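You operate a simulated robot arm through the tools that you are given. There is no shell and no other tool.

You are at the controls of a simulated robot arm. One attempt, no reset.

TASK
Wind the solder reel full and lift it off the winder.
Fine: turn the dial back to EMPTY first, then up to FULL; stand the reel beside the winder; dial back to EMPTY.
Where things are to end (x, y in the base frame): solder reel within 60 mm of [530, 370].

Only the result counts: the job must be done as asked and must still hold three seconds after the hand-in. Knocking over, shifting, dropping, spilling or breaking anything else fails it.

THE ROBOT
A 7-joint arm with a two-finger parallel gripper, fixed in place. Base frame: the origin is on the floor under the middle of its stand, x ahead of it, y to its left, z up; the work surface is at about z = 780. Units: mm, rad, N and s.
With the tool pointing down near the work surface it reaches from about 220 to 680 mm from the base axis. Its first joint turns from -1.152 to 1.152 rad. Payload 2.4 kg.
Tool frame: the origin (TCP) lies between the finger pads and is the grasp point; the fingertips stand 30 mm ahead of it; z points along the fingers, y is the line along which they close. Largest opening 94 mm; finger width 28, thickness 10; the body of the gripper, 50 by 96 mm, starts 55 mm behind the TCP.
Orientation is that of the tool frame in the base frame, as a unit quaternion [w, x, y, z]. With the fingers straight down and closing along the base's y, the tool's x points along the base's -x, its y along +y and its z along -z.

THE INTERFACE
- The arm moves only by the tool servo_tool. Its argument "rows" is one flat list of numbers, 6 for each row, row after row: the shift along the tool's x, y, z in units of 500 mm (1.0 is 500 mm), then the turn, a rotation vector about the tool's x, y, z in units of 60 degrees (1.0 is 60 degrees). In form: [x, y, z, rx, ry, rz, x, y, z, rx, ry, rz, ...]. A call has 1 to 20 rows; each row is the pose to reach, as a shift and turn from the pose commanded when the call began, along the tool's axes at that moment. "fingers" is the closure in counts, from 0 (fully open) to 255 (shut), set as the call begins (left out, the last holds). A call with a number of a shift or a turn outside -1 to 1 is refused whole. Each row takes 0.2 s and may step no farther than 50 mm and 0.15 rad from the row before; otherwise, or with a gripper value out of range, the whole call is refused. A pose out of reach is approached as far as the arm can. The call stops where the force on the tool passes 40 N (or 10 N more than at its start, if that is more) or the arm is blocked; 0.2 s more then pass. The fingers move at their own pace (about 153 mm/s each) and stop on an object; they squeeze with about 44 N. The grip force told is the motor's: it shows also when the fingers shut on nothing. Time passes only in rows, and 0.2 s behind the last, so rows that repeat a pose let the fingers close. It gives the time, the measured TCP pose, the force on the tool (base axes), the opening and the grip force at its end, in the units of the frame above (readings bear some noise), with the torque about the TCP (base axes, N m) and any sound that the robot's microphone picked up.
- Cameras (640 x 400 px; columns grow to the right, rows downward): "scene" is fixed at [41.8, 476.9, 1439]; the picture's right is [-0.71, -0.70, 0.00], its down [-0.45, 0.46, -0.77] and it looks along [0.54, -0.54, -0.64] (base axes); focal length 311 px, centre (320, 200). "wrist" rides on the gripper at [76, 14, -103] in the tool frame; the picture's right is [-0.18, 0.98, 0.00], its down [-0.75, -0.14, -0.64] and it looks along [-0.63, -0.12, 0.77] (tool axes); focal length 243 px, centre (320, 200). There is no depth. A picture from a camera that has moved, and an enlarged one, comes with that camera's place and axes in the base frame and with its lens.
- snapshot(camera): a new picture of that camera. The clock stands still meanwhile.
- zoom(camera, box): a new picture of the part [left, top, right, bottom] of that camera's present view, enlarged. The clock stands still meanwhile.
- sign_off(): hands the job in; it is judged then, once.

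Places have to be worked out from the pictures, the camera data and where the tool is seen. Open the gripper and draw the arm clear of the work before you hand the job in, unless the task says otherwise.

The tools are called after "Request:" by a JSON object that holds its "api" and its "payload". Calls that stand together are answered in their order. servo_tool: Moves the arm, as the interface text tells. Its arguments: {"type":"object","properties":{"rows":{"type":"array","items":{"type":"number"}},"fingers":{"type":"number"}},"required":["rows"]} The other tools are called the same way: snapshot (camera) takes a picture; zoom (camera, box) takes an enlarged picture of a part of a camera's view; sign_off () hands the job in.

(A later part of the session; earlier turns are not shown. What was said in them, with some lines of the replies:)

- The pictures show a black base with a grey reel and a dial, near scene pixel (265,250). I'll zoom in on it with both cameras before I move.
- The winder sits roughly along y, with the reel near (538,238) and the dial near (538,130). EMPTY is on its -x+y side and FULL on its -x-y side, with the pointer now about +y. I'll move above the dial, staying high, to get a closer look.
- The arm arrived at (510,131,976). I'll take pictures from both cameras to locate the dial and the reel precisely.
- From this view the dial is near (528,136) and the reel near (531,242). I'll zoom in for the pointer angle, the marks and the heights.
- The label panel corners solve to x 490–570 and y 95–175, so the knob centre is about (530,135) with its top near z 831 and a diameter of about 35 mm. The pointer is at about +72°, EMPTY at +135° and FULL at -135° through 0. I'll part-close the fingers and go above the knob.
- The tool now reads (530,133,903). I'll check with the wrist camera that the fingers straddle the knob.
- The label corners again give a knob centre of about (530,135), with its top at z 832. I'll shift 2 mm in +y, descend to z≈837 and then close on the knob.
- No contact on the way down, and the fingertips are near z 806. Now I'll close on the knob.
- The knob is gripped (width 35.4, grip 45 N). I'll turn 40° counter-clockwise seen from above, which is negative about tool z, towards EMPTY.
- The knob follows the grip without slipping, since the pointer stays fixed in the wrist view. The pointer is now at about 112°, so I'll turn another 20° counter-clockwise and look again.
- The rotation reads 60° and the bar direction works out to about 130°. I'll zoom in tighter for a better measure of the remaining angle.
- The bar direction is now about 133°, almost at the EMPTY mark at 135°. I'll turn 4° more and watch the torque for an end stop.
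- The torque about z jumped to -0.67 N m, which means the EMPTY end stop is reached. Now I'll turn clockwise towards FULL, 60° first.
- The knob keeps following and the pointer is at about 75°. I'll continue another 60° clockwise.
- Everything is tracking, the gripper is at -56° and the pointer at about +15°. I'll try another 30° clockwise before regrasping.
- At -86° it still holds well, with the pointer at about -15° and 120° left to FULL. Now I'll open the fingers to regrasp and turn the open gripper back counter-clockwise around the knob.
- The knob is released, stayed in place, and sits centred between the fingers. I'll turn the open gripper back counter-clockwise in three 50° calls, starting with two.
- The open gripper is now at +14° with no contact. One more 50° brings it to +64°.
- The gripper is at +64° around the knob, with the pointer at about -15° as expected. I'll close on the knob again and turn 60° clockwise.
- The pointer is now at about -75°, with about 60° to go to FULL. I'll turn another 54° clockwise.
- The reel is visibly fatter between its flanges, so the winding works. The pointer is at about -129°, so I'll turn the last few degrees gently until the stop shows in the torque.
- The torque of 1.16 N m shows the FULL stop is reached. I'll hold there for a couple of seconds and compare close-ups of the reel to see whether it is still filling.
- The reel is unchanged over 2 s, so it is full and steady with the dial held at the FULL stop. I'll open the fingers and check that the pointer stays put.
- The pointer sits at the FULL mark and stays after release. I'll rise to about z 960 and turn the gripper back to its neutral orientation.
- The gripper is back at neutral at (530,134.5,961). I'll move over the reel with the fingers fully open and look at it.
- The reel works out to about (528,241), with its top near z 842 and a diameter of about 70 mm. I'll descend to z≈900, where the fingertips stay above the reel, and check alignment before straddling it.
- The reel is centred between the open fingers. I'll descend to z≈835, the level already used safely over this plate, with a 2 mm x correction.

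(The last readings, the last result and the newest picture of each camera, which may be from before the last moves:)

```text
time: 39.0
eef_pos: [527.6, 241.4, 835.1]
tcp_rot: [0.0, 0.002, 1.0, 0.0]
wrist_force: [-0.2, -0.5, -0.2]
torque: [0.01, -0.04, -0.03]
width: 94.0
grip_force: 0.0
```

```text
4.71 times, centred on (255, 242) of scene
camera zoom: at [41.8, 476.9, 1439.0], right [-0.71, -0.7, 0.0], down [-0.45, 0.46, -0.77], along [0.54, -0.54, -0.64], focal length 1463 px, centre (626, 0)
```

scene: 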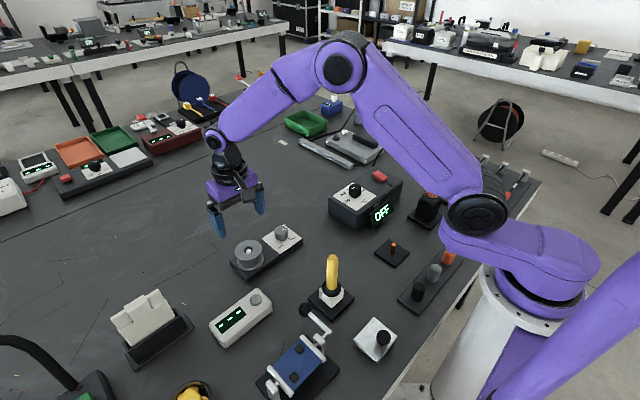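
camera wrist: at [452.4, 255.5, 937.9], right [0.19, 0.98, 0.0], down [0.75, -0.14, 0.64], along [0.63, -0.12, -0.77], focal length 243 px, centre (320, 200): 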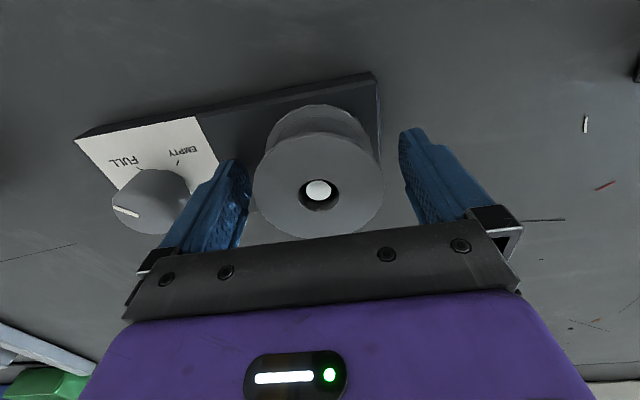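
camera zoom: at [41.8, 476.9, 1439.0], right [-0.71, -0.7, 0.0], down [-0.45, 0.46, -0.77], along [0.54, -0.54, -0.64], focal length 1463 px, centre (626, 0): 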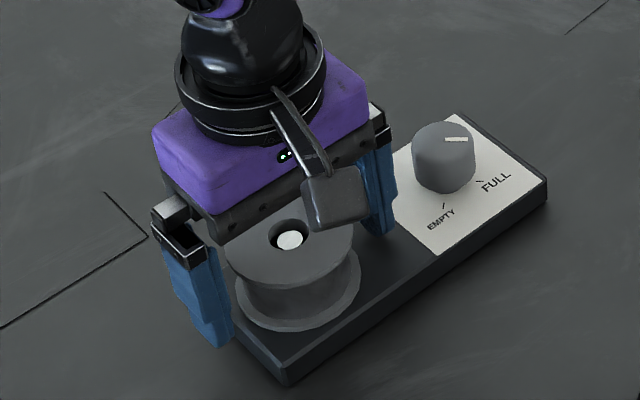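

The fingers straddle the reel evenly and clear the dial. I'll close on the reel.

Request:
{"api": "servo_tool", "payload": {"rows": [0, 0, 0, 0, 0, 0, 0, 0, 0, 0, 0, 0, 0, 0, 0, 0, 0, 0, 0, 0, 0, 0, 0, 0], "fingers": 255}}

Request:
{"api": "zoom", "payload": {"camera": "scene", "box": [200, 200, 310, 285]}}

Request:
{"api": "zoom", "payload": {"camera": "wrist", "box": [200, 80, 440, 260]}}

```text
time: 40.0
eef_pos: [527.6, 241.1, 833.8]
tcp_rot: [0.0, 0.001, 1.0, 0.0]
wrist_force: [0.4, -1.2, 0.0]
torque: [0.02, -0.02, -0.03]
width: 69.6
grip_force: 44.1
```

```text
4.71 times, centred on (255, 242) of scene
camera zoom: at [41.8, 476.8, 1439.0], right [-0.71, -0.7, 0.0], down [-0.45, 0.46, -0.77], along [0.54, -0.54, -0.64], focal length 1463 px, centre (626, 0)
```

zoom: 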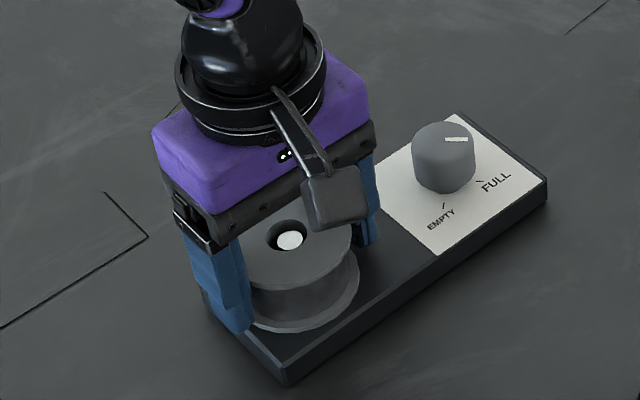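

```text
2.22 times, centred on (320, 170) of wrist
camera zoom: at [452.4, 255.4, 938.0], right [0.19, 0.98, 0.0], down [0.75, -0.14, 0.64], along [0.63, -0.12, -0.77], focal length 539 px, centre (320, 267)
```

zoom: 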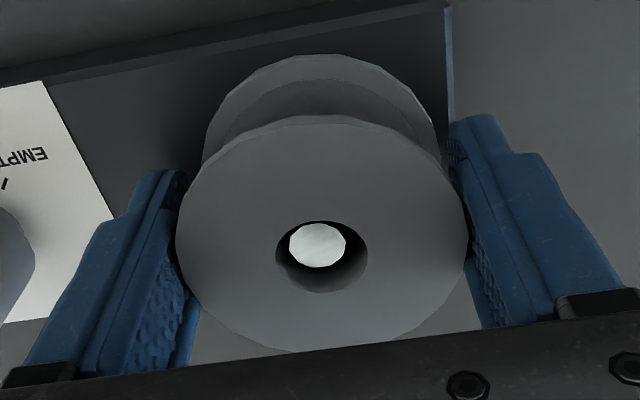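

The reel is gripped at width 69.6 mm. I'll lift it slowly straight up off the spindle.

Request:
{"api": "servo_tool", "payload": {"rows": [0, 0, -0.01, 0, 0, 0, 0, 0, -0.025, 0, 0, 0, 0, 0, -0.045, 0, 0, 0, 0, 0, -0.07, 0, 0, 0, 0, 0, -0.1, 0, 0, 0, 0, 0, -0.13, 0, 0, 0, 0, 0, -0.16, 0, 0, 0, 0, 0, -0.18, 0, 0, 0, 0, 0, -0.18, 0, 0, 0]}}

Request:
{"api": "snapshot", "payload": {"camera": "scene"}}

Request:
{"api": "snapshot", "payload": {"camera": "wrist"}}

Request:
{"api": "zoom", "payload": {"camera": "scene", "box": [180, 170, 310, 285]}}

```text
time: 42.0
eef_pos: [528.0, 242.0, 926.2]
tcp_rot: [-0.001, 0.001, 1.0, 0.001]
wrist_force: [-0.1, 0.8, -0.1]
torque: [0.05, 0.02, -0.01]
width: 69.3
grip_force: 44.1
```

```text
taken
```

scene: 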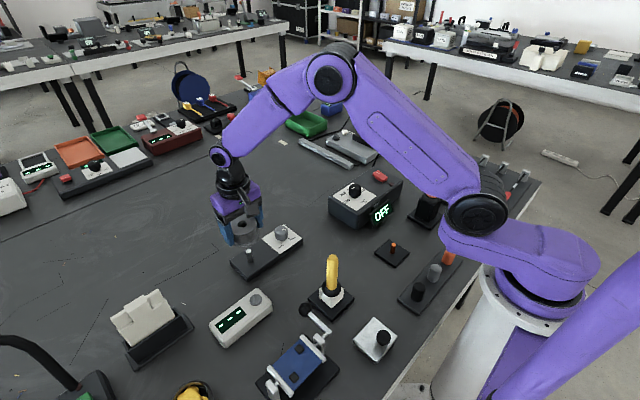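

```text
taken
camera wrist: at [452.6, 255.6, 1028.4], right [0.19, 0.98, 0.0], down [0.75, -0.14, 0.64], along [0.63, -0.12, -0.77], focal length 243 px, centre (320, 200)
```

wrist: 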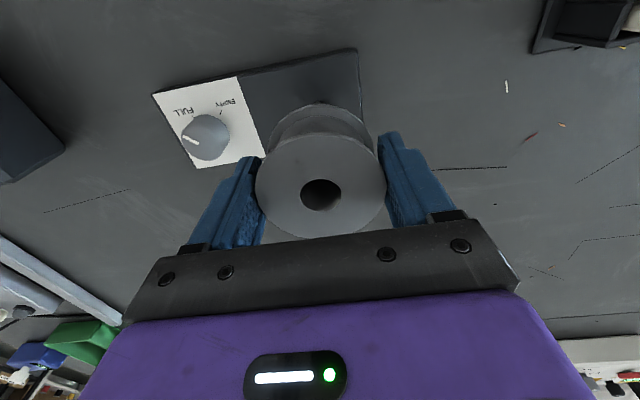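

```text
3.48 times, centred on (245, 228) of scene
camera zoom: at [41.8, 476.9, 1439.0], right [-0.71, -0.7, 0.0], down [-0.45, 0.46, -0.77], along [0.54, -0.54, -0.64], focal length 1081 px, centre (581, 104)
```

zoom: 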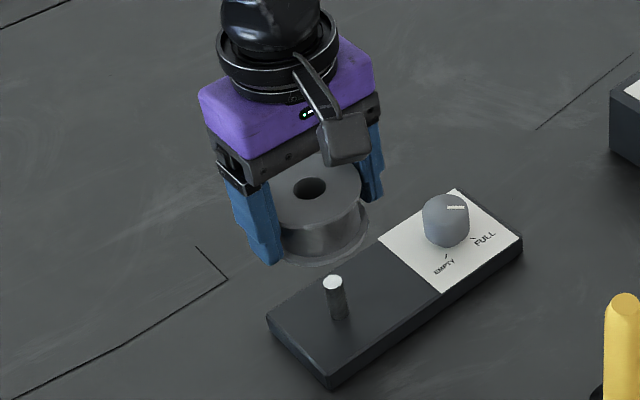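

The reel is off the spindle and held level, with its bottom near z 895. The spot around (530,355) is clear: the winder ends near y 280 and the card stand starts near y 430. I'll carry the reel there at this height.

Request:
{"api": "servo_tool", "payload": {"rows": [-0.001, 0.03, 0, 0, 0, 0, -0.002, 0.07, 0, 0, 0, 0, -0.003, 0.11, 0, 0, 0, 0, -0.004, 0.15, 0, 0, 0, 0, -0.004, 0.19, 0, 0, 0, 0, -0.004, 0.226, 0, 0, 0, 0, -0.004, 0.226, 0, 0, 0, 0, -0.004, 0.226, 0, 0, 0, 0]}}

Request:
{"api": "snapshot", "payload": {"camera": "wrist"}}

Request:
{"api": "snapshot", "payload": {"camera": "scene"}}

```text
time: 43.8
eef_pos: [530.0, 353.6, 925.2]
tcp_rot: [-0.001, 0.0, 1.0, 0.0]
wrist_force: [-0.5, 0.4, -0.3]
torque: [-0.01, -0.01, 0.0]
width: 69.6
grip_force: 43.6
```

```text
taken
camera wrist: at [454.4, 368.8, 1027.9], right [0.19, 0.98, 0.0], down [0.75, -0.14, 0.64], along [0.63, -0.12, -0.77], focal length 243 px, centre (320, 200)
```

wrist: 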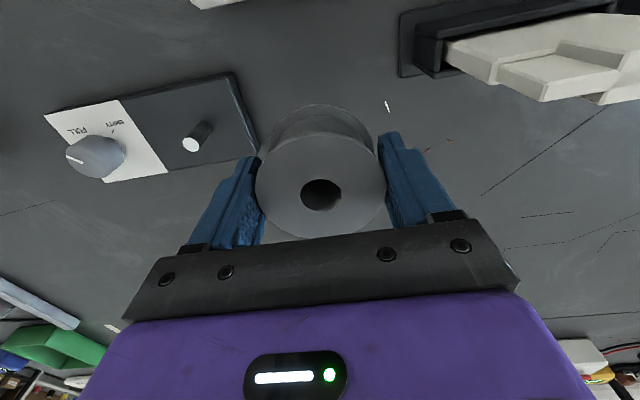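

```text
taken
```

scene: 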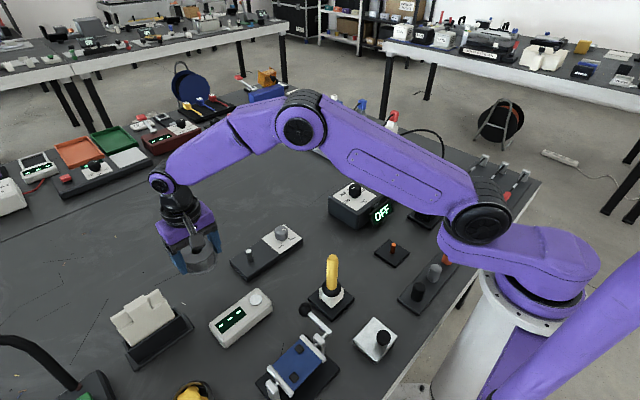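

The area below is clear all round, and the card stand's near edge is at y≈430. I'll lower to about z 820 and then go in small steps while watching the force.

Request:
{"api": "servo_tool", "payload": {"rows": [0, 0, 0.04, 0, 0, 0, 0, 0, 0.08, 0, 0, 0, 0, 0, 0.12, 0, 0, 0, 0, 0, 0.155, 0, 0, 0, 0, 0, 0.18, 0, 0, 0, 0, 0, 0.2, 0, 0, 0, 0, 0, 0.208, 0, 0, 0, 0, 0, 0.208, 0, 0, 0]}}

Request:
{"api": "zoom", "payload": {"camera": "scene", "box": [130, 200, 280, 320]}}

```text
time: 45.6
eef_pos: [530.3, 354.5, 822.2]
tcp_rot: [0.001, 0.0, 1.0, -0.001]
wrist_force: [0.0, -0.1, -1.2]
torque: [0.01, 0.01, -0.01]
width: 69.8
grip_force: 44.0
```

```text
3.33 times, centred on (205, 260) of scene
camera zoom: at [41.8, 476.9, 1439.0], right [-0.71, -0.7, 0.0], down [-0.45, 0.46, -0.77], along [0.54, -0.54, -0.64], focal length 1036 px, centre (703, 0)
```

zoom: 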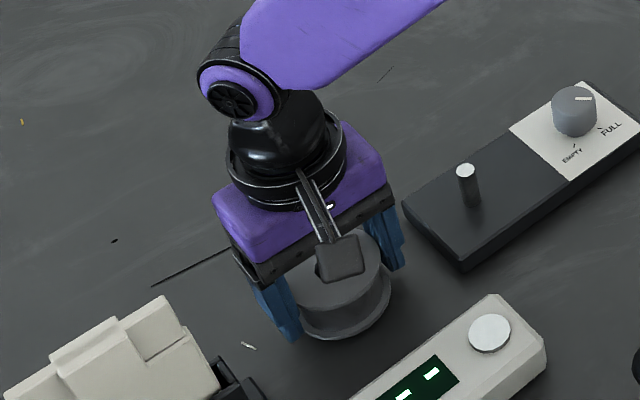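

No contact yet at z 822. I'll lower another 6 mm in 1 mm rows.

Request:
{"api": "servo_tool", "payload": {"rows": [0, 0, 0.002, 0, 0, 0, 0, 0, 0.004, 0, 0, 0, 0, 0, 0.006, 0, 0, 0, 0, 0, 0.008, 0, 0, 0, 0, 0, 0.01, 0, 0, 0, 0, 0, 0.012, 0, 0, 0]}}

```text
time: 47.0
eef_pos: [531.8, 354.6, 816.8]
tcp_rot: [0.0, 0.001, 1.0, 0.0]
wrist_force: [0.3, -0.2, -1.4]
torque: [-0.01, 0.02, -0.04]
width: 69.4
grip_force: 44.2
```

Still no contact at z≈816. I'll lower 3 mm more, gently.

Request:
{"api": "servo_tool", "payload": {"rows": [0, 0, 0.002, 0, 0, 0, 0, 0, 0.004, 0, 0, 0, 0, 0, 0.006, 0, 0, 0]}}

Request:
{"api": "zoom", "payload": {"camera": "scene", "box": [170, 250, 240, 310]}}

```text
time: 48.0
eef_pos: [531.8, 354.8, 816.4]
tcp_rot: [0.001, 0.001, 1.0, 0.001]
wrist_force: [-2.0, -2.2, 4.9]
torque: [0.06, 0.07, 0.03]
width: 69.5
grip_force: 43.8
stopped in row 3: the force on the tool passed its limit at 42 N (the readings are from after the stop); the commanded pose is now the measured one
```

```text
6.67 times, centred on (205, 280) of scene
camera zoom: at [41.7, 476.8, 1439.0], right [-0.71, -0.7, 0.0], down [-0.45, 0.46, -0.77], along [0.54, -0.54, -0.64], focal length 2073 px, centre (1087, -333)
```

zoom: 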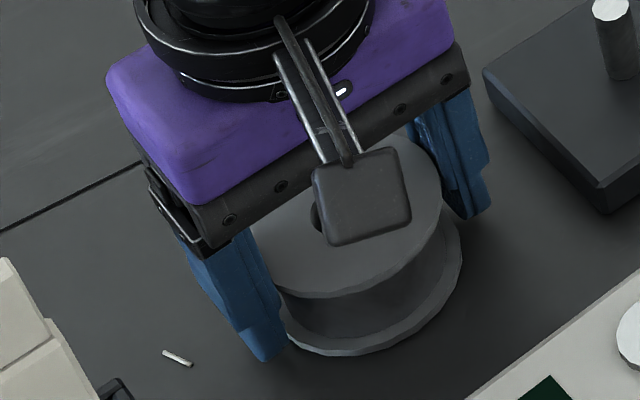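

The reel touched the table at z≈815 and only a light 5 N remains. I'll open the fingers slightly, to about 80 mm, to release it.

Request:
{"api": "servo_tool", "payload": {"rows": [0, 0, 0, 0, 0, 0, 0, 0, 0, 0, 0, 0, 0, 0, 0, 0, 0, 0, 0, 0, 0, 0, 0, 0], "fingers": 34}}

Request:
{"api": "snapshot", "payload": {"camera": "wrist"}}

Request:
{"api": "zoom", "payload": {"camera": "scene", "box": [170, 250, 240, 310]}}

```text
time: 49.0
eef_pos: [532.1, 354.1, 814.9]
tcp_rot: [0.001, 0.001, 1.0, 0.0]
wrist_force: [0.4, -0.6, 0.2]
torque: [-0.01, 0.02, 0.01]
width: 81.2
grip_force: 0.0
```

```text
taken
camera wrist: at [455.2, 369.0, 917.3], right [0.19, 0.98, 0.0], down [0.75, -0.14, 0.64], along [0.63, -0.12, -0.77], focal length 243 px, centre (320, 200)
```

wrist: 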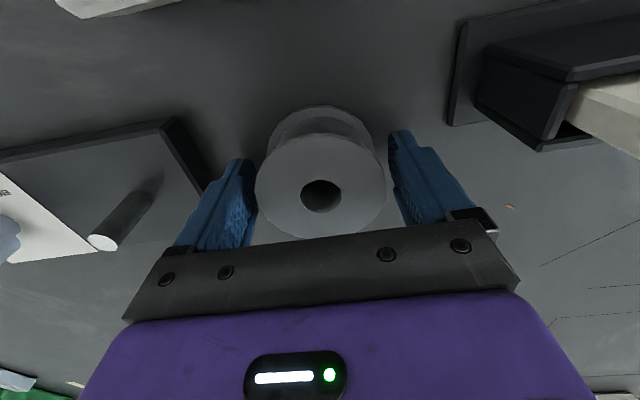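

```text
6.67 times, centred on (205, 280) of scene
camera zoom: at [41.8, 476.9, 1439.0], right [-0.71, -0.7, 0.0], down [-0.45, 0.46, -0.77], along [0.54, -0.54, -0.64], focal length 2073 px, centre (1087, -333)
```

zoom: 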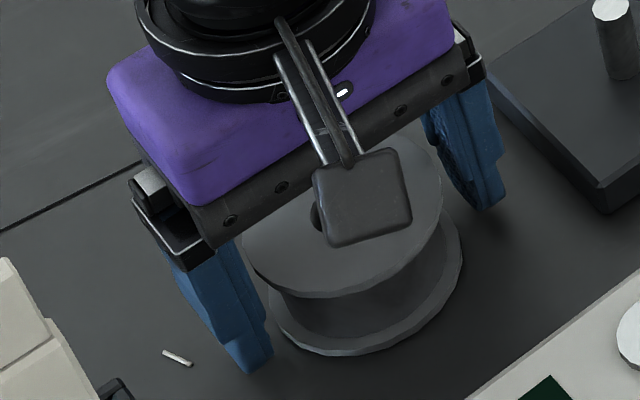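

The reel stands upright and free, with the fingers clear on both sides. I'll rise straight up to about z 955.

Request:
{"api": "servo_tool", "payload": {"rows": [0, 0, -0.02, 0, 0, 0, 0, 0, -0.05, 0, 0, 0, 0, 0, -0.09, 0, 0, 0, 0, 0, -0.14, 0, 0, 0, 0, 0, -0.2, 0, 0, 0, 0, 0, -0.25, 0, 0, 0, 0, 0, -0.28, 0, 0, 0, 0, 0, -0.28, 0, 0, 0]}}

Request:
{"api": "snapshot", "payload": {"camera": "wrist"}}

Request:
{"api": "snapshot", "payload": {"camera": "scene"}}

```text
time: 50.8
eef_pos: [530.5, 354.5, 955.9]
tcp_rot: [0.0, 0.001, 1.0, 0.0]
wrist_force: [-1.4, -0.3, 0.2]
torque: [-0.03, -0.02, -0.01]
width: 81.7
grip_force: 0.1
```

```text
taken
camera wrist: at [454.9, 368.4, 1058.0], right [0.19, 0.98, 0.0], down [0.75, -0.14, 0.64], along [0.63, -0.12, -0.77], focal length 243 px, centre (320, 200)
```

wrist: 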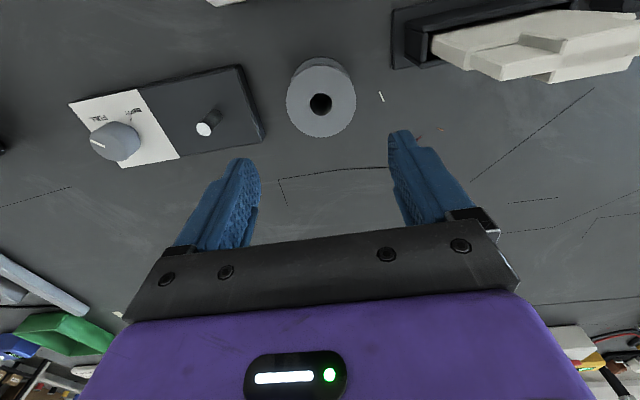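

```text
taken
```

scene: 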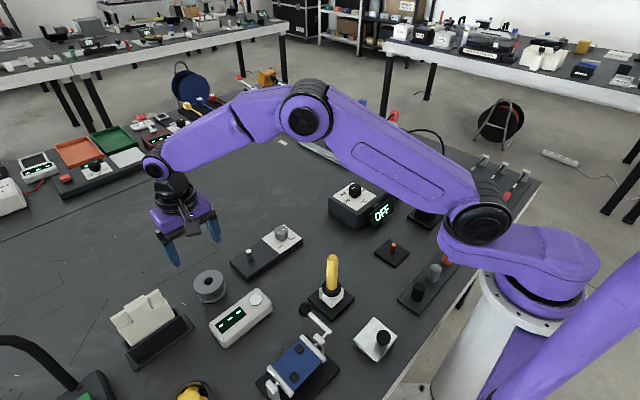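

The reel stands upright at about (530,355), 15 mm from the target. Now I'll go back above the dial at height, turning the gripper clockwise on the way so I can wind the dial back to EMPTY.

Request:
{"api": "servo_tool", "payload": {"rows": [0.0, -0.04, 0, 0, 0, 0.1, 0, -0.1, 0, 0, 0, 0.2, 0, -0.16, 0, 0, 0, 0.3, 0, -0.22, 0, 0, 0, 0.4, 0, -0.28, 0, 0, 0, 0.5, 0, -0.34, 0, 0, 0, 0.6, 0, -0.4, 0, 0, 0, 0.7, 0, -0.439, 0, 0, 0, 0.8, 0, -0.439, 0, 0, 0, 0.9, 0, -0.439, 0, 0, 0, 1.0, 0, -0.439, 0, 0, 0, 1.0], "fingers": 90}}

Request:
{"api": "servo_tool", "payload": {"rows": [0, 0, 0, 0, 0, 0.1, 0, 0, 0, 0, 0, 0.2, 0, 0, 0, 0, 0, 0.3, 0, 0, 0, 0, 0, 0.433, 0, 0, 0, 0, 0, 0.433]}}

Request:
{"api": "zoom", "payload": {"camera": "wrist", "box": [200, 40, 440, 260]}}

```text
time: 53.1
eef_pos: [530.1, 134.8, 955.1]
tcp_rot: [0.0, 0.501, 0.865, 0.0]
wrist_force: [0.3, 0.0, 0.6]
torque: [0.0, 0.04, 0.01]
width: 60.8
grip_force: 0.1
```

```text
time: 54.4
eef_pos: [531.2, 135.1, 954.3]
tcp_rot: [0.001, 0.683, 0.73, 0.001]
wrist_force: [0.0, 0.2, -0.1]
torque: [-0.03, 0.01, 0.02]
width: 60.9
grip_force: 0.0
```

```text
1.82 times, centred on (320, 150) of wrist
camera zoom: at [540.1, 211.8, 1057.4], right [0.99, -0.12, 0.0], down [-0.09, -0.76, 0.64], along [-0.07, -0.64, -0.77], focal length 441 px, centre (320, 291)
```

zoom: 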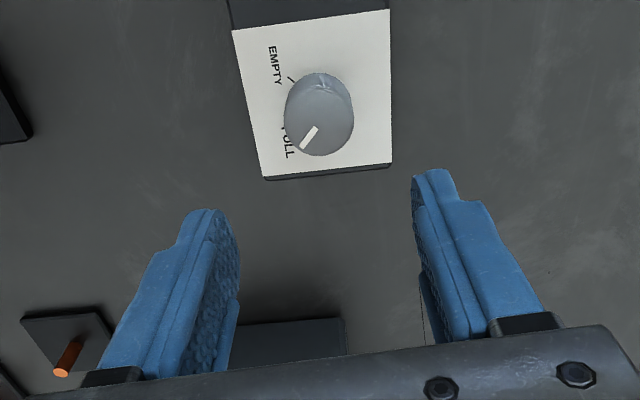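

I'm over the knob at -86°, with the pointer still at FULL. I'll descend to z≈836 around the knob.

Request:
{"api": "servo_tool", "payload": {"rows": [0, 0, 0.05, 0, 0, 0, 0, 0, 0.1, 0, 0, 0, 0, 0, 0.14, 0, 0, 0, 0, 0, 0.18, 0, 0, 0, 0, 0, 0.21, 0, 0, 0, 0, 0, 0.228, 0, 0, 0, 0, 0, 0.237, 0, 0, 0, 0, 0, 0.237, 0, 0, 0]}}

Request:
{"api": "zoom", "payload": {"camera": "wrist", "box": [230, 60, 430, 260]}}

```text
time: 56.1
eef_pos: [530.1, 134.8, 835.7]
tcp_rot: [0.001, 0.683, 0.73, 0.001]
wrist_force: [-0.6, -0.3, -0.5]
torque: [0.02, 0.03, 0.02]
width: 60.8
grip_force: 0.0
```

```text
2.00 times, centred on (330, 160) of wrist
camera zoom: at [539.8, 212.4, 938.4], right [0.99, -0.12, 0.0], down [-0.09, -0.76, 0.64], along [-0.07, -0.64, -0.77], focal length 485 px, centre (300, 280)
```

zoom: 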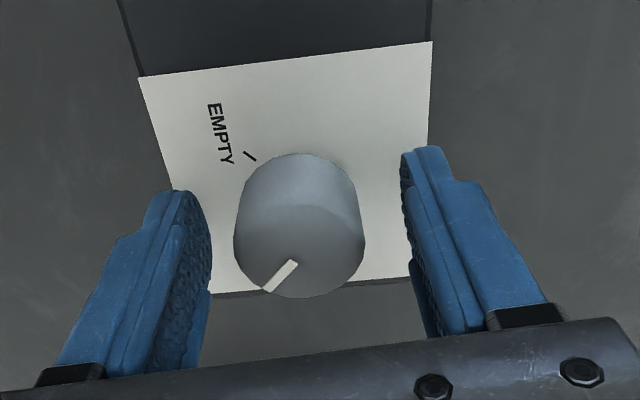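

The fingers straddle the knob without contact. I'll grip it and turn 60° counter-clockwise.

Request:
{"api": "servo_tool", "payload": {"rows": [0, 0, 0, 0, 0, 0, 0, 0, 0, 0, 0, 0, 0, 0, 0, 0, 0, 0], "fingers": 255}}

Request:
{"api": "servo_tool", "payload": {"rows": [0, 0, 0, 0, 0, -0.1, 0, 0, 0, 0, 0, -0.2, 0, 0, 0, 0, 0, -0.3, 0, 0, 0, 0, 0, -0.4, 0, 0, 0, 0, 0, -0.5, 0, 0, 0, 0, 0, -0.6, 0, 0, 0, 0, 0, -0.7, 0, 0, 0, 0, 0, -0.8, 0, 0, 0, 0, 0, -0.9, 0, 0, 0, 0, 0, -1.0, 0, 0, 0, 0, 0, -1.0]}}

Request:
{"api": "zoom", "payload": {"camera": "wrist", "box": [230, 60, 430, 260]}}

```text
time: 57.0
eef_pos: [530.6, 135.9, 834.9]
tcp_rot: [0.0, 0.683, 0.731, 0.001]
wrist_force: [-3.2, -0.2, -1.4]
torque: [0.02, -0.18, 0.03]
width: 35.9
grip_force: 44.9
```

```text
time: 59.4
eef_pos: [529.0, 134.6, 836.3]
tcp_rot: [-0.002, 0.225, 0.974, 0.0]
wrist_force: [-14.2, 0.1, -4.8]
torque: [0.45, -0.19, 0.02]
width: 35.7
grip_force: 45.4
```

```text
2.00 times, centred on (330, 160) of wrist
camera zoom: at [468.1, 181.4, 938.5], right [0.6, 0.8, 0.0], down [0.62, -0.46, 0.64], along [0.51, -0.38, -0.77], focal length 485 px, centre (300, 280)
```

zoom: 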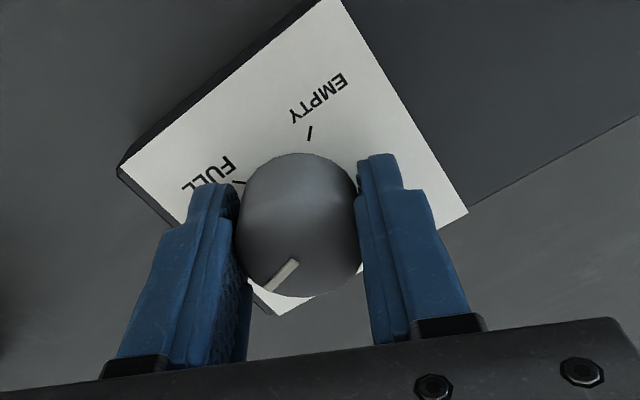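

The knob turns along with it, with the pointer at about -75° and side force at a modest 14 N. I'll turn another 60° counter-clockwise.

Request:
{"api": "servo_tool", "payload": {"rows": [0, 0, 0, 0, 0, -0.1, 0, 0, 0, 0, 0, -0.2, 0, 0, 0, 0, 0, -0.3, 0, 0, 0, 0, 0, -0.4, 0, 0, 0, 0, 0, -0.5, 0, 0, 0, 0, 0, -0.6, 0, 0, 0, 0, 0, -0.7, 0, 0, 0, 0, 0, -0.8, 0, 0, 0, 0, 0, -0.9, 0, 0, 0, 0, 0, -1.0, 0, 0, 0, 0, 0, -1.0]}}

Request:
{"api": "zoom", "payload": {"camera": "wrist", "box": [230, 60, 430, 260]}}

```text
time: 61.8
eef_pos: [529.1, 134.0, 835.9]
tcp_rot: [-0.001, -0.292, 0.956, 0.0]
wrist_force: [-13.7, -1.7, -5.8]
torque: [-0.4, -0.25, -0.01]
width: 35.7
grip_force: 44.7
```

```text
2.00 times, centred on (330, 160) of wrist
camera zoom: at [459.3, 104.0, 938.5], right [-0.4, 0.92, 0.0], down [0.7, 0.3, 0.64], along [0.59, 0.25, -0.77], focal length 485 px, centre (300, 280)
```

zoom: 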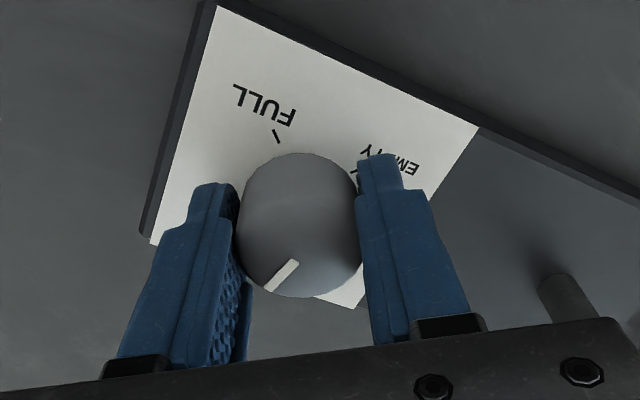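

The gripper is at +34° and the pointer at about -15°. I'll do another 30° counter-clockwise and then regrasp.

Request:
{"api": "servo_tool", "payload": {"rows": [0, 0, 0, 0, 0, -0.1, 0, 0, 0, 0, 0, -0.2, 0, 0, 0, 0, 0, -0.3, 0, 0, 0, 0, 0, -0.4, 0, 0, 0, 0, 0, -0.5, 0, 0, 0, 0, 0, -0.5]}}

Request:
{"api": "servo_tool", "payload": {"rows": [0, 0, 0, 0, 0, 0, 0, 0, 0, 0, 0, 0, 0, 0, 0, 0, 0, 0], "fingers": 90}}

Request:
{"api": "zoom", "payload": {"camera": "wrist", "box": [230, 60, 430, 260]}}

```text
time: 63.1
eef_pos: [529.9, 135.1, 836.6]
tcp_rot: [0.0, -0.53, 0.848, 0.0]
wrist_force: [-10.9, -5.9, -6.5]
torque: [-0.63, -0.09, 0.02]
width: 35.7
grip_force: 45.0
```

```text
time: 64.0
eef_pos: [530.1, 134.4, 835.3]
tcp_rot: [0.001, -0.529, 0.849, 0.0]
wrist_force: [0.0, -0.3, 0.7]
torque: [-0.01, -0.03, 0.01]
width: 60.9
grip_force: 0.1
```

```text
2.00 times, centred on (330, 160) of wrist
camera zoom: at [484.6, 73.1, 938.6], right [-0.8, 0.6, 0.0], down [0.46, 0.61, 0.64], along [0.38, 0.52, -0.77], focal length 485 px, centre (300, 280)
```

zoom: 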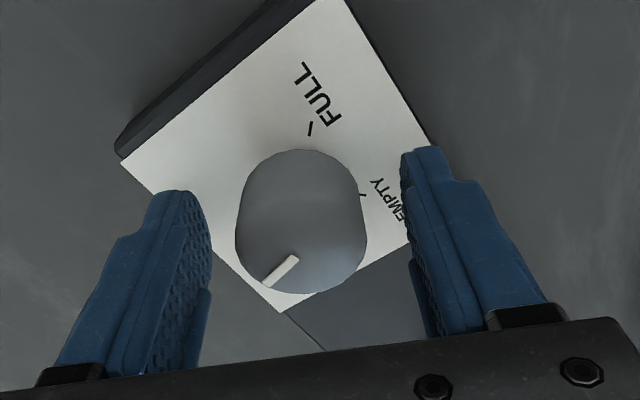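

The pointer stays at about +15° after release. I'll turn the open gripper 120° clockwise around the knob to set up the last stroke.

Request:
{"api": "servo_tool", "payload": {"rows": [0, 0, 0, 0, 0, 0.12, 0, 0, 0, 0, 0, 0.24, 0, 0, 0, 0, 0, 0.36, 0, 0, 0, 0, 0, 0.48, 0, 0, 0, 0, 0, 0.6, 0, 0, 0, 0, 0, 0.72, 0, 0, 0, 0, 0, 0.84, 0, 0, 0, 0, 0, 0.96, 0, 0, 0, 0, 0, 1.0, 0, 0, 0, 0, 0, 1.0]}}

Request:
{"api": "servo_tool", "payload": {"rows": [0, 0, 0, 0, 0, 0.12, 0, 0, 0, 0, 0, 0.24, 0, 0, 0, 0, 0, 0.36, 0, 0, 0, 0, 0, 0.48, 0, 0, 0, 0, 0, 0.6, 0, 0, 0, 0, 0, 0.72, 0, 0, 0, 0, 0, 0.84, 0, 0, 0, 0, 0, 0.96, 0, 0, 0, 0, 0, 1.0, 0, 0, 0, 0, 0, 1.0]}}

Request:
{"api": "zoom", "payload": {"camera": "wrist", "box": [230, 60, 430, 260]}}

```text
time: 66.2
eef_pos: [530.8, 135.3, 837.0]
tcp_rot: [0.0, -0.035, 0.999, 0.0]
wrist_force: [0.1, 0.8, -0.4]
torque: [-0.01, 0.01, 0.02]
width: 60.9
grip_force: 0.1
```

```text
time: 68.3
eef_pos: [529.3, 135.3, 835.6]
tcp_rot: [0.0, 0.47, 0.882, 0.001]
wrist_force: [0.3, 0.3, 0.3]
torque: [-0.02, 0.0, -0.03]
width: 60.9
grip_force: 0.0
```

```text
2.00 times, centred on (330, 160) of wrist
camera zoom: at [500.4, 206.1, 938.7], right [0.92, 0.39, 0.0], down [0.3, -0.7, 0.64], along [0.25, -0.59, -0.77], focal length 485 px, centre (300, 280)
```

zoom: 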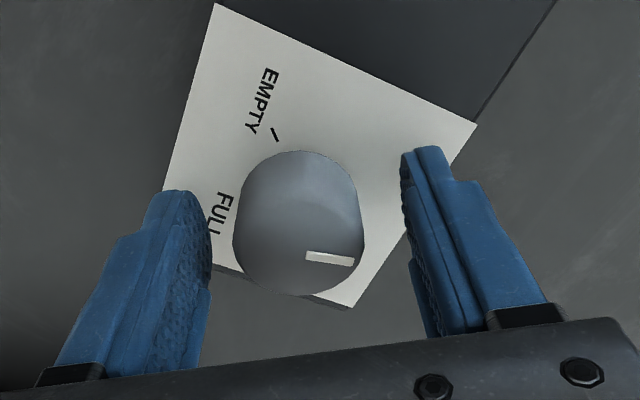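

The gripper is at -56° with the knob between the fingers and the pointer at about +15°. I'll grip it and turn 60° counter-clockwise.

Request:
{"api": "servo_tool", "payload": {"rows": [0, 0, 0, 0, 0, 0, 0, 0, 0, 0, 0, 0, 0, 0, 0, 0, 0, 0], "fingers": 255}}

Request:
{"api": "servo_tool", "payload": {"rows": [0, 0, 0, 0, 0, -0.1, 0, 0, 0, 0, 0, -0.2, 0, 0, 0, 0, 0, -0.3, 0, 0, 0, 0, 0, -0.4, 0, 0, 0, 0, 0, -0.5, 0, 0, 0, 0, 0, -0.6, 0, 0, 0, 0, 0, -0.7, 0, 0, 0, 0, 0, -0.8, 0, 0, 0, 0, 0, -0.9, 0, 0, 0, 0, 0, -1.0, 0, 0, 0, 0, 0, -1.0]}}

Request:
{"api": "servo_tool", "payload": {"rows": [0, 0, 0, 0, 0, -0.1, 0, 0, 0, 0, 0, -0.2, 0, 0, 0, 0, 0, -0.3, 0, 0, 0, 0, 0, -0.4, 0, 0, 0, 0, 0, -0.5, 0, 0, 0, 0, 0, -0.6, 0, 0, 0, 0, 0, -0.7, 0, 0, 0, 0, 0, -0.8, 0, 0, 0, 0, 0, -0.9, 0, 0, 0, 0, 0, -0.9]}}

Request:
{"api": "zoom", "payload": {"camera": "wrist", "box": [230, 60, 430, 260]}}

```text
time: 69.2
eef_pos: [530.2, 135.6, 835.6]
tcp_rot: [0.0, 0.47, 0.883, -0.001]
wrist_force: [-2.9, -1.0, 0.8]
torque: [-0.19, 0.14, 0.0]
width: 35.6
grip_force: 44.8
```

```text
time: 71.5
eef_pos: [530.5, 134.6, 835.2]
tcp_rot: [0.0, -0.035, 0.999, 0.0]
wrist_force: [-6.5, -3.1, -8.1]
torque: [-0.09, -0.34, 0.01]
width: 35.2
grip_force: 44.9
```

```text
time: 73.8
eef_pos: [529.7, 135.7, 836.4]
tcp_rot: [-0.001, -0.485, 0.875, 0.0]
wrist_force: [-9.2, -2.9, -7.7]
torque: [-0.14, 0.25, 0.02]
width: 35.3
grip_force: 44.7
```

```text
2.00 times, centred on (330, 160) of wrist
camera zoom: at [478.4, 78.1, 938.7], right [-0.74, 0.68, 0.0], down [0.52, 0.56, 0.64], along [0.43, 0.47, -0.77], focal length 485 px, centre (300, 280)
```

zoom: 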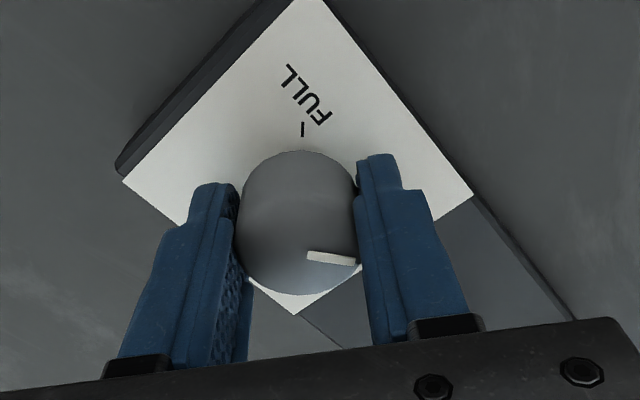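

The pointer is at about 129°, close to EMPTY. I'll turn the last few degrees gently until the stop torque shows.

Request:
{"api": "servo_tool", "payload": {"rows": [0, 0, 0, 0, 0, -0.025, 0, 0, 0, 0, 0, -0.05, 0, 0, 0, 0, 0, -0.075, 0, 0, 0, 0, 0, -0.1, 0, 0, 0, 0, 0, -0.125, 0, 0, 0, 0, 0, -0.125]}}

Request:
{"api": "zoom", "payload": {"camera": "wrist", "box": [230, 60, 430, 260]}}

```text
time: 75.2
eef_pos: [530.4, 134.7, 836.9]
tcp_rot: [0.0, -0.541, 0.841, 0.0]
wrist_force: [-5.2, -1.3, -7.1]
torque: [-0.66, 0.95, 0.02]
width: 35.0
grip_force: 44.4
```

```text
2.00 times, centred on (330, 160) of wrist
camera zoom: at [486.1, 71.8, 938.6], right [-0.82, 0.58, 0.0], down [0.44, 0.63, 0.64], along [0.37, 0.53, -0.77], focal length 485 px, centre (300, 280)
```

zoom: 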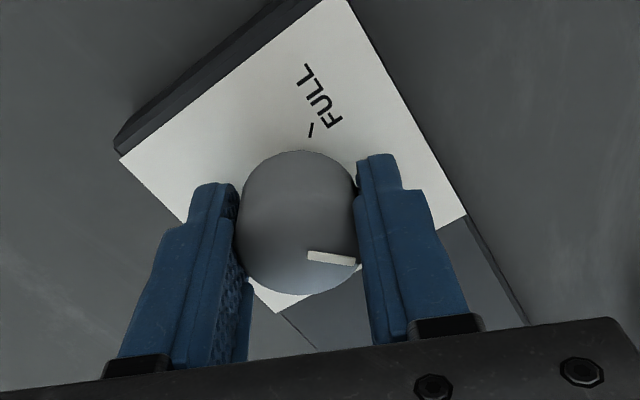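

There is no stop torque yet, and the bar sits a few degrees differently in the grip than the first time. I'll continue another 5° gently.

Request:
{"api": "servo_tool", "payload": {"rows": [0, 0, 0, 0, 0, -0.02, 0, 0, 0, 0, 0, -0.04, 0, 0, 0, 0, 0, -0.06, 0, 0, 0, 0, 0, -0.083, 0, 0, 0, 0, 0, -0.083]}}

Request:
{"api": "zoom", "payload": {"camera": "wrist", "box": [230, 60, 430, 260]}}

```text
time: 76.3
eef_pos: [530.7, 135.7, 836.5]
tcp_rot: [0.0, -0.576, 0.818, 0.001]
wrist_force: [-10.0, 5.1, -10.7]
torque: [0.55, -0.15, -1.36]
width: 35.5
grip_force: 45.1
```

```text
2.00 times, centred on (330, 160) of wrist
camera zoom: at [492.0, 68.8, 938.6], right [-0.86, 0.5, 0.0], down [0.39, 0.66, 0.64], along [0.32, 0.56, -0.77], focal length 485 px, centre (300, 280)
```

zoom: 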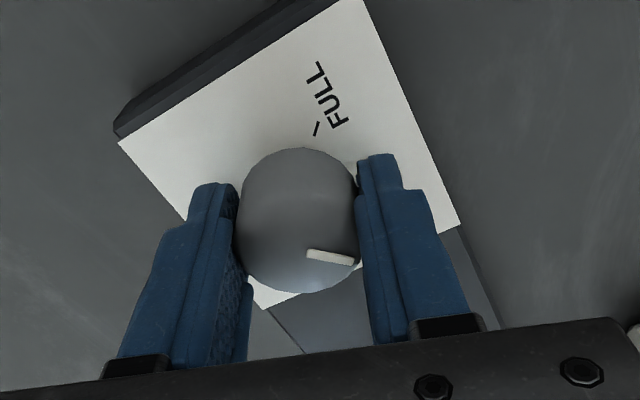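

The torque of -1.36 N m shows the EMPTY stop is reached. I'll open the fingers and verify the pointer.

Request:
{"api": "servo_tool", "payload": {"rows": [0, 0, 0, 0, 0, 0, 0, 0, 0, 0, 0, 0, 0, 0, 0, 0, 0, 0], "fingers": 90}}

Request:
{"api": "zoom", "payload": {"camera": "wrist", "box": [230, 60, 430, 260]}}

```text
time: 77.2
eef_pos: [531.5, 135.1, 835.9]
tcp_rot: [0.001, -0.577, 0.817, 0.0]
wrist_force: [-1.1, -0.7, 0.6]
torque: [-0.01, -0.02, -0.02]
width: 60.6
grip_force: 0.0
```

```text
2.00 times, centred on (330, 160) of wrist
camera zoom: at [492.4, 68.0, 938.9], right [-0.86, 0.5, 0.0], down [0.38, 0.66, 0.64], along [0.32, 0.56, -0.77], focal length 485 px, centre (300, 280)
```

zoom: 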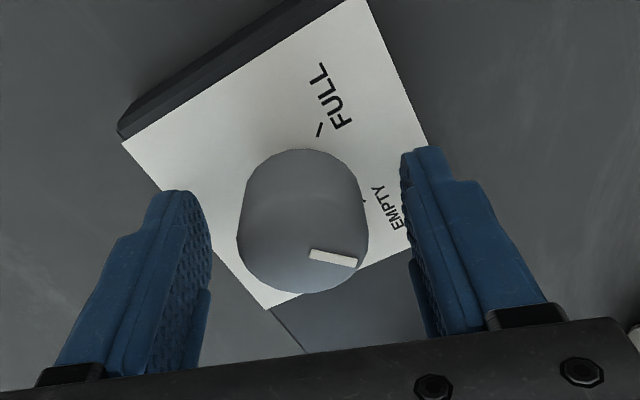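

The knob is released. I'll rise straight up to about z 960 and turn the gripper back to neutral.

Request:
{"api": "servo_tool", "payload": {"rows": [0, 0, -0.04, 0, 0, 0, 0, 0, -0.09, 0, 0, 0, 0, 0, -0.15, 0, 0, 0, 0, 0, -0.21, 0, 0, 0, 0, 0, -0.27, 0, 0, 0, 0, 0, -0.3, 0, 0, 0.12, 0, 0, -0.3, 0, 0, 0.24, 0, 0, -0.3, 0, 0, 0.36, 0, 0, -0.3, 0, 0, 0.48, 0, 0, -0.3, 0, 0, 0.6, 0, 0, -0.3, 0, 0, 0.72, 0, 0, -0.3, 0, 0, 0.84, 0, 0, -0.3, 0, 0, 0.96, 0, 0, -0.3, 0, 0, 1.0, 0, 0, -0.3, 0, 0, 1.0]}}

Request:
{"api": "snapshot", "payload": {"camera": "wrist"}}

Request:
{"api": "zoom", "payload": {"camera": "wrist", "box": [270, 60, 390, 135]}}

Request:
{"api": "zoom", "payload": {"camera": "scene", "box": [180, 215, 310, 310]}}

```text
time: 80.3
eef_pos: [530.3, 134.1, 985.8]
tcp_rot: [0.0, -0.089, 0.996, 0.001]
wrist_force: [1.2, 0.0, 0.8]
torque: [-0.01, 0.01, 0.0]
width: 60.8
grip_force: 0.0
```

```text
taken
camera wrist: at [453.5, 135.4, 1088.6], right [0.0, 1.0, 0.0], down [0.77, 0.0, 0.64], along [0.64, 0.0, -0.77], focal length 243 px, centre (320, 200)
```

wrist: 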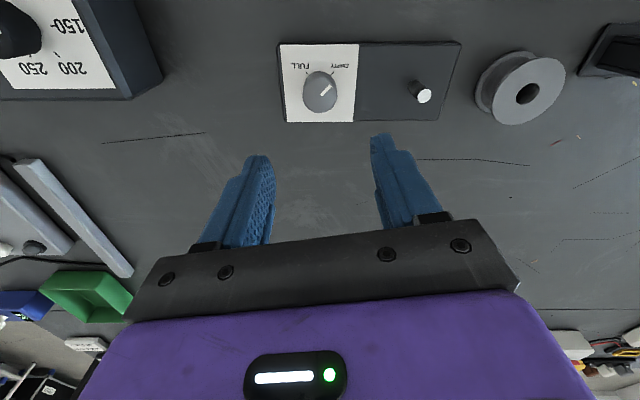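

```text
5.33 times, centred on (330, 98) of wrist
camera zoom: at [453.5, 135.4, 1088.6], right [0.0, 1.0, 0.0], down [0.77, 0.0, 0.64], along [0.64, 0.0, -0.77], focal length 1294 px, centre (267, 747)
```

zoom: 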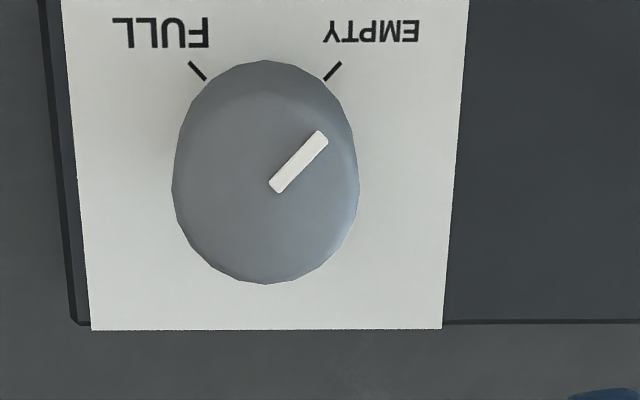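

```text
4.21 times, centred on (245, 262) of scene
camera zoom: at [41.8, 476.9, 1439.0], right [-0.71, -0.7, 0.0], down [-0.45, 0.46, -0.77], along [0.54, -0.54, -0.64], focal length 1309 px, centre (636, -63)
```

zoom: 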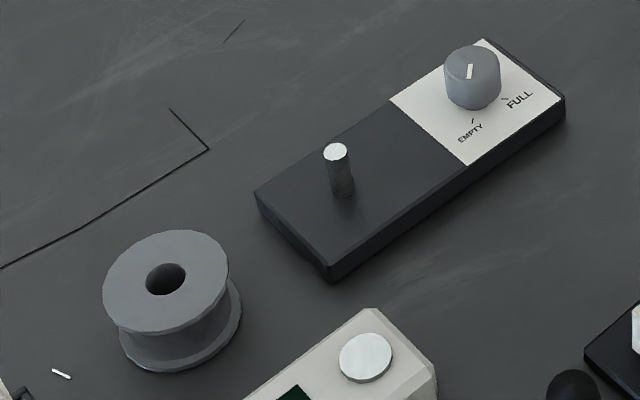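

The pointer lines up with the EMPTY tick, and the reel stands upright, still wound, beside the winder. I'll open the gripper fully, draw the arm up and back, and then do a final check.

Request:
{"api": "servo_tool", "payload": {"rows": [0.03, 0, -0.02, 0, 0, 0, 0.09, 0, -0.05, 0, 0, 0, 0.15, 0, -0.08, 0, 0, 0, 0.21, 0, -0.11, 0, 0, 0, 0.27, 0, -0.14, 0, 0, 0, 0.33, 0, -0.17, 0, 0, 0, 0.38, 0, -0.2, 0, 0, 0, 0.4, 0, -0.21, 0, 0, 0, 0.4, 0, -0.21, 0, 0, 0], "fingers": 0}}

Request:
{"api": "snapshot", "payload": {"camera": "scene"}}

Request:
{"api": "zoom", "payload": {"camera": "scene", "box": [180, 215, 310, 310]}}

Request:
{"api": "snapshot", "payload": {"camera": "wrist"}}

```text
time: 82.3
eef_pos: [334.0, 98.0, 1091.5]
tcp_rot: [-0.001, -0.091, 0.996, 0.0]
wrist_force: [0.1, 0.3, 0.3]
torque: [-0.01, -0.01, 0.02]
width: 93.8
grip_force: 0.1
```

```text
taken
```

scene: 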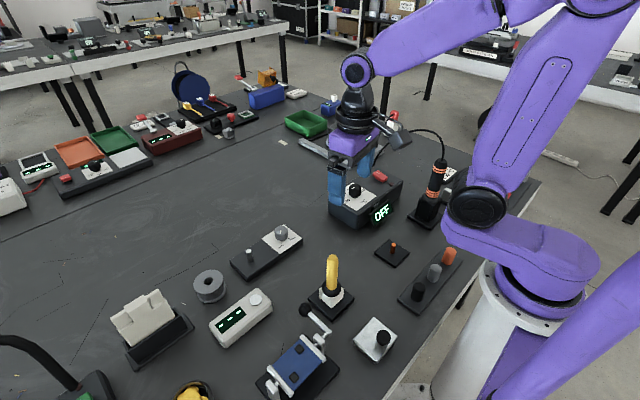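

```text
4.21 times, centred on (245, 262) of scene
camera zoom: at [41.8, 476.8, 1439.0], right [-0.71, -0.7, 0.0], down [-0.45, 0.46, -0.77], along [0.54, -0.54, -0.64], focal length 1309 px, centre (636, -63)
```

zoom: 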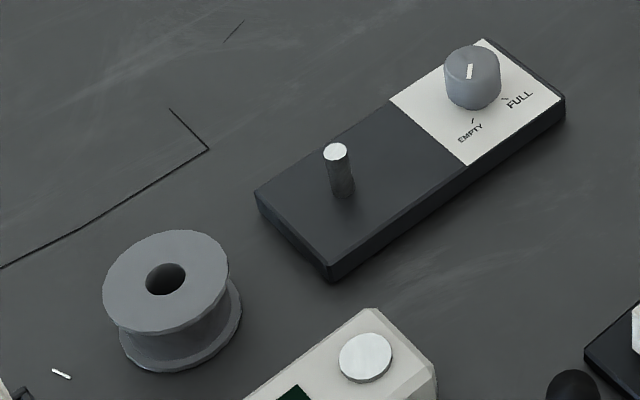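

```text
taken
camera wrist: at [256.5, 98.6, 1194.0], right [0.0, 1.0, 0.0], down [0.77, 0.0, 0.64], along [0.64, 0.0, -0.77], focal length 243 px, centre (320, 200)
```

wrist: 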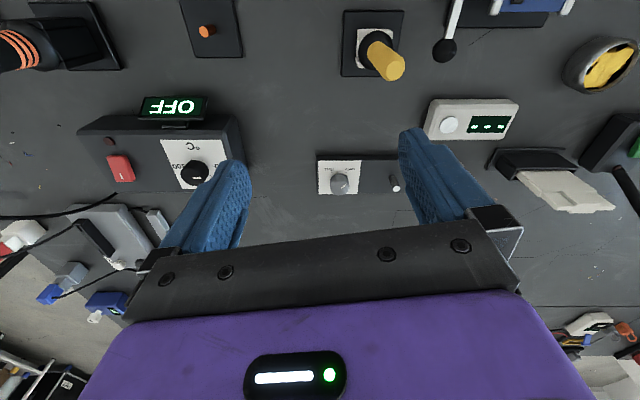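

The arm is clear, nothing else has moved, and the dial reads EMPTY. I'll take one last close look at the reel to confirm it is still wound full.

Request:
{"api": "zoom", "payload": {"camera": "scene", "box": [180, 260, 240, 310]}}

Request:
{"api": "zoom", "payload": {"camera": "scene", "box": [260, 215, 310, 255]}}

```text
8.00 times, centred on (210, 285) of scene
camera zoom: at [41.8, 476.8, 1439.0], right [-0.71, -0.7, 0.0], down [-0.45, 0.46, -0.77], along [0.54, -0.54, -0.64], focal length 2487 px, centre (1200, -480)
```

zoom: 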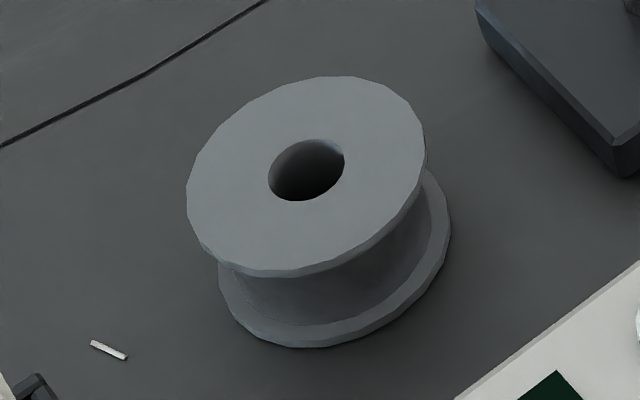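

```text
10.00 times, centred on (285, 235) of scene
camera zoom: at [41.8, 476.8, 1439.0], right [-0.71, -0.7, 0.0], down [-0.45, 0.46, -0.77], along [0.54, -0.54, -0.64], focal length 3109 px, centre (670, -150)
```

zoom: 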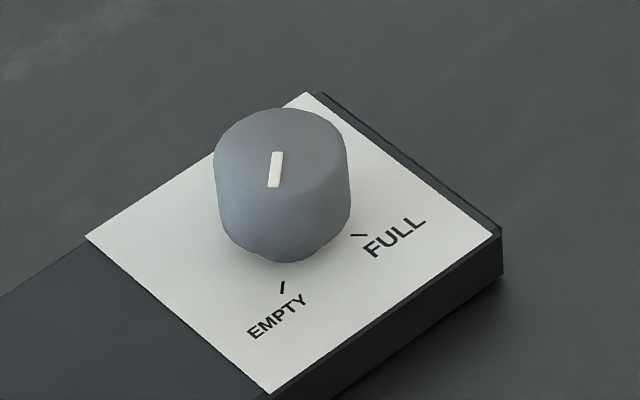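

The reel stands full and upright near (530,355), the dial pointer lines up with EMPTY, the gripper is open and the arm is clear. I'll hand the job in.

Request:
{"api": "sign_off", "payload": {}}

```text
The job is handed in.
```

The reel is wound full and standing upright at about (530, 355), 15 mm from the target. The hand-in was accepted, but no verdict came back.

- **Dial first pass:** I turned it back to EMPTY and then up to FULL. A jump in torque showed it reached the end stop each time.
- **Reel:** The winding filled out between the flanges and did not change over 2 seconds at FULL. I then lifted the reel straight off the spindle and set it beside the winder. It touched down at 42 N, just over the 40 N stop limit, and stayed upright when released.
- **Dial last pass:** I turned it back to the EMPTY stop, and the pointer lines up with the mark.
- **Surroundings:** The last pictures show nothing else moved. The gripper is open and the arm is clear of the work.
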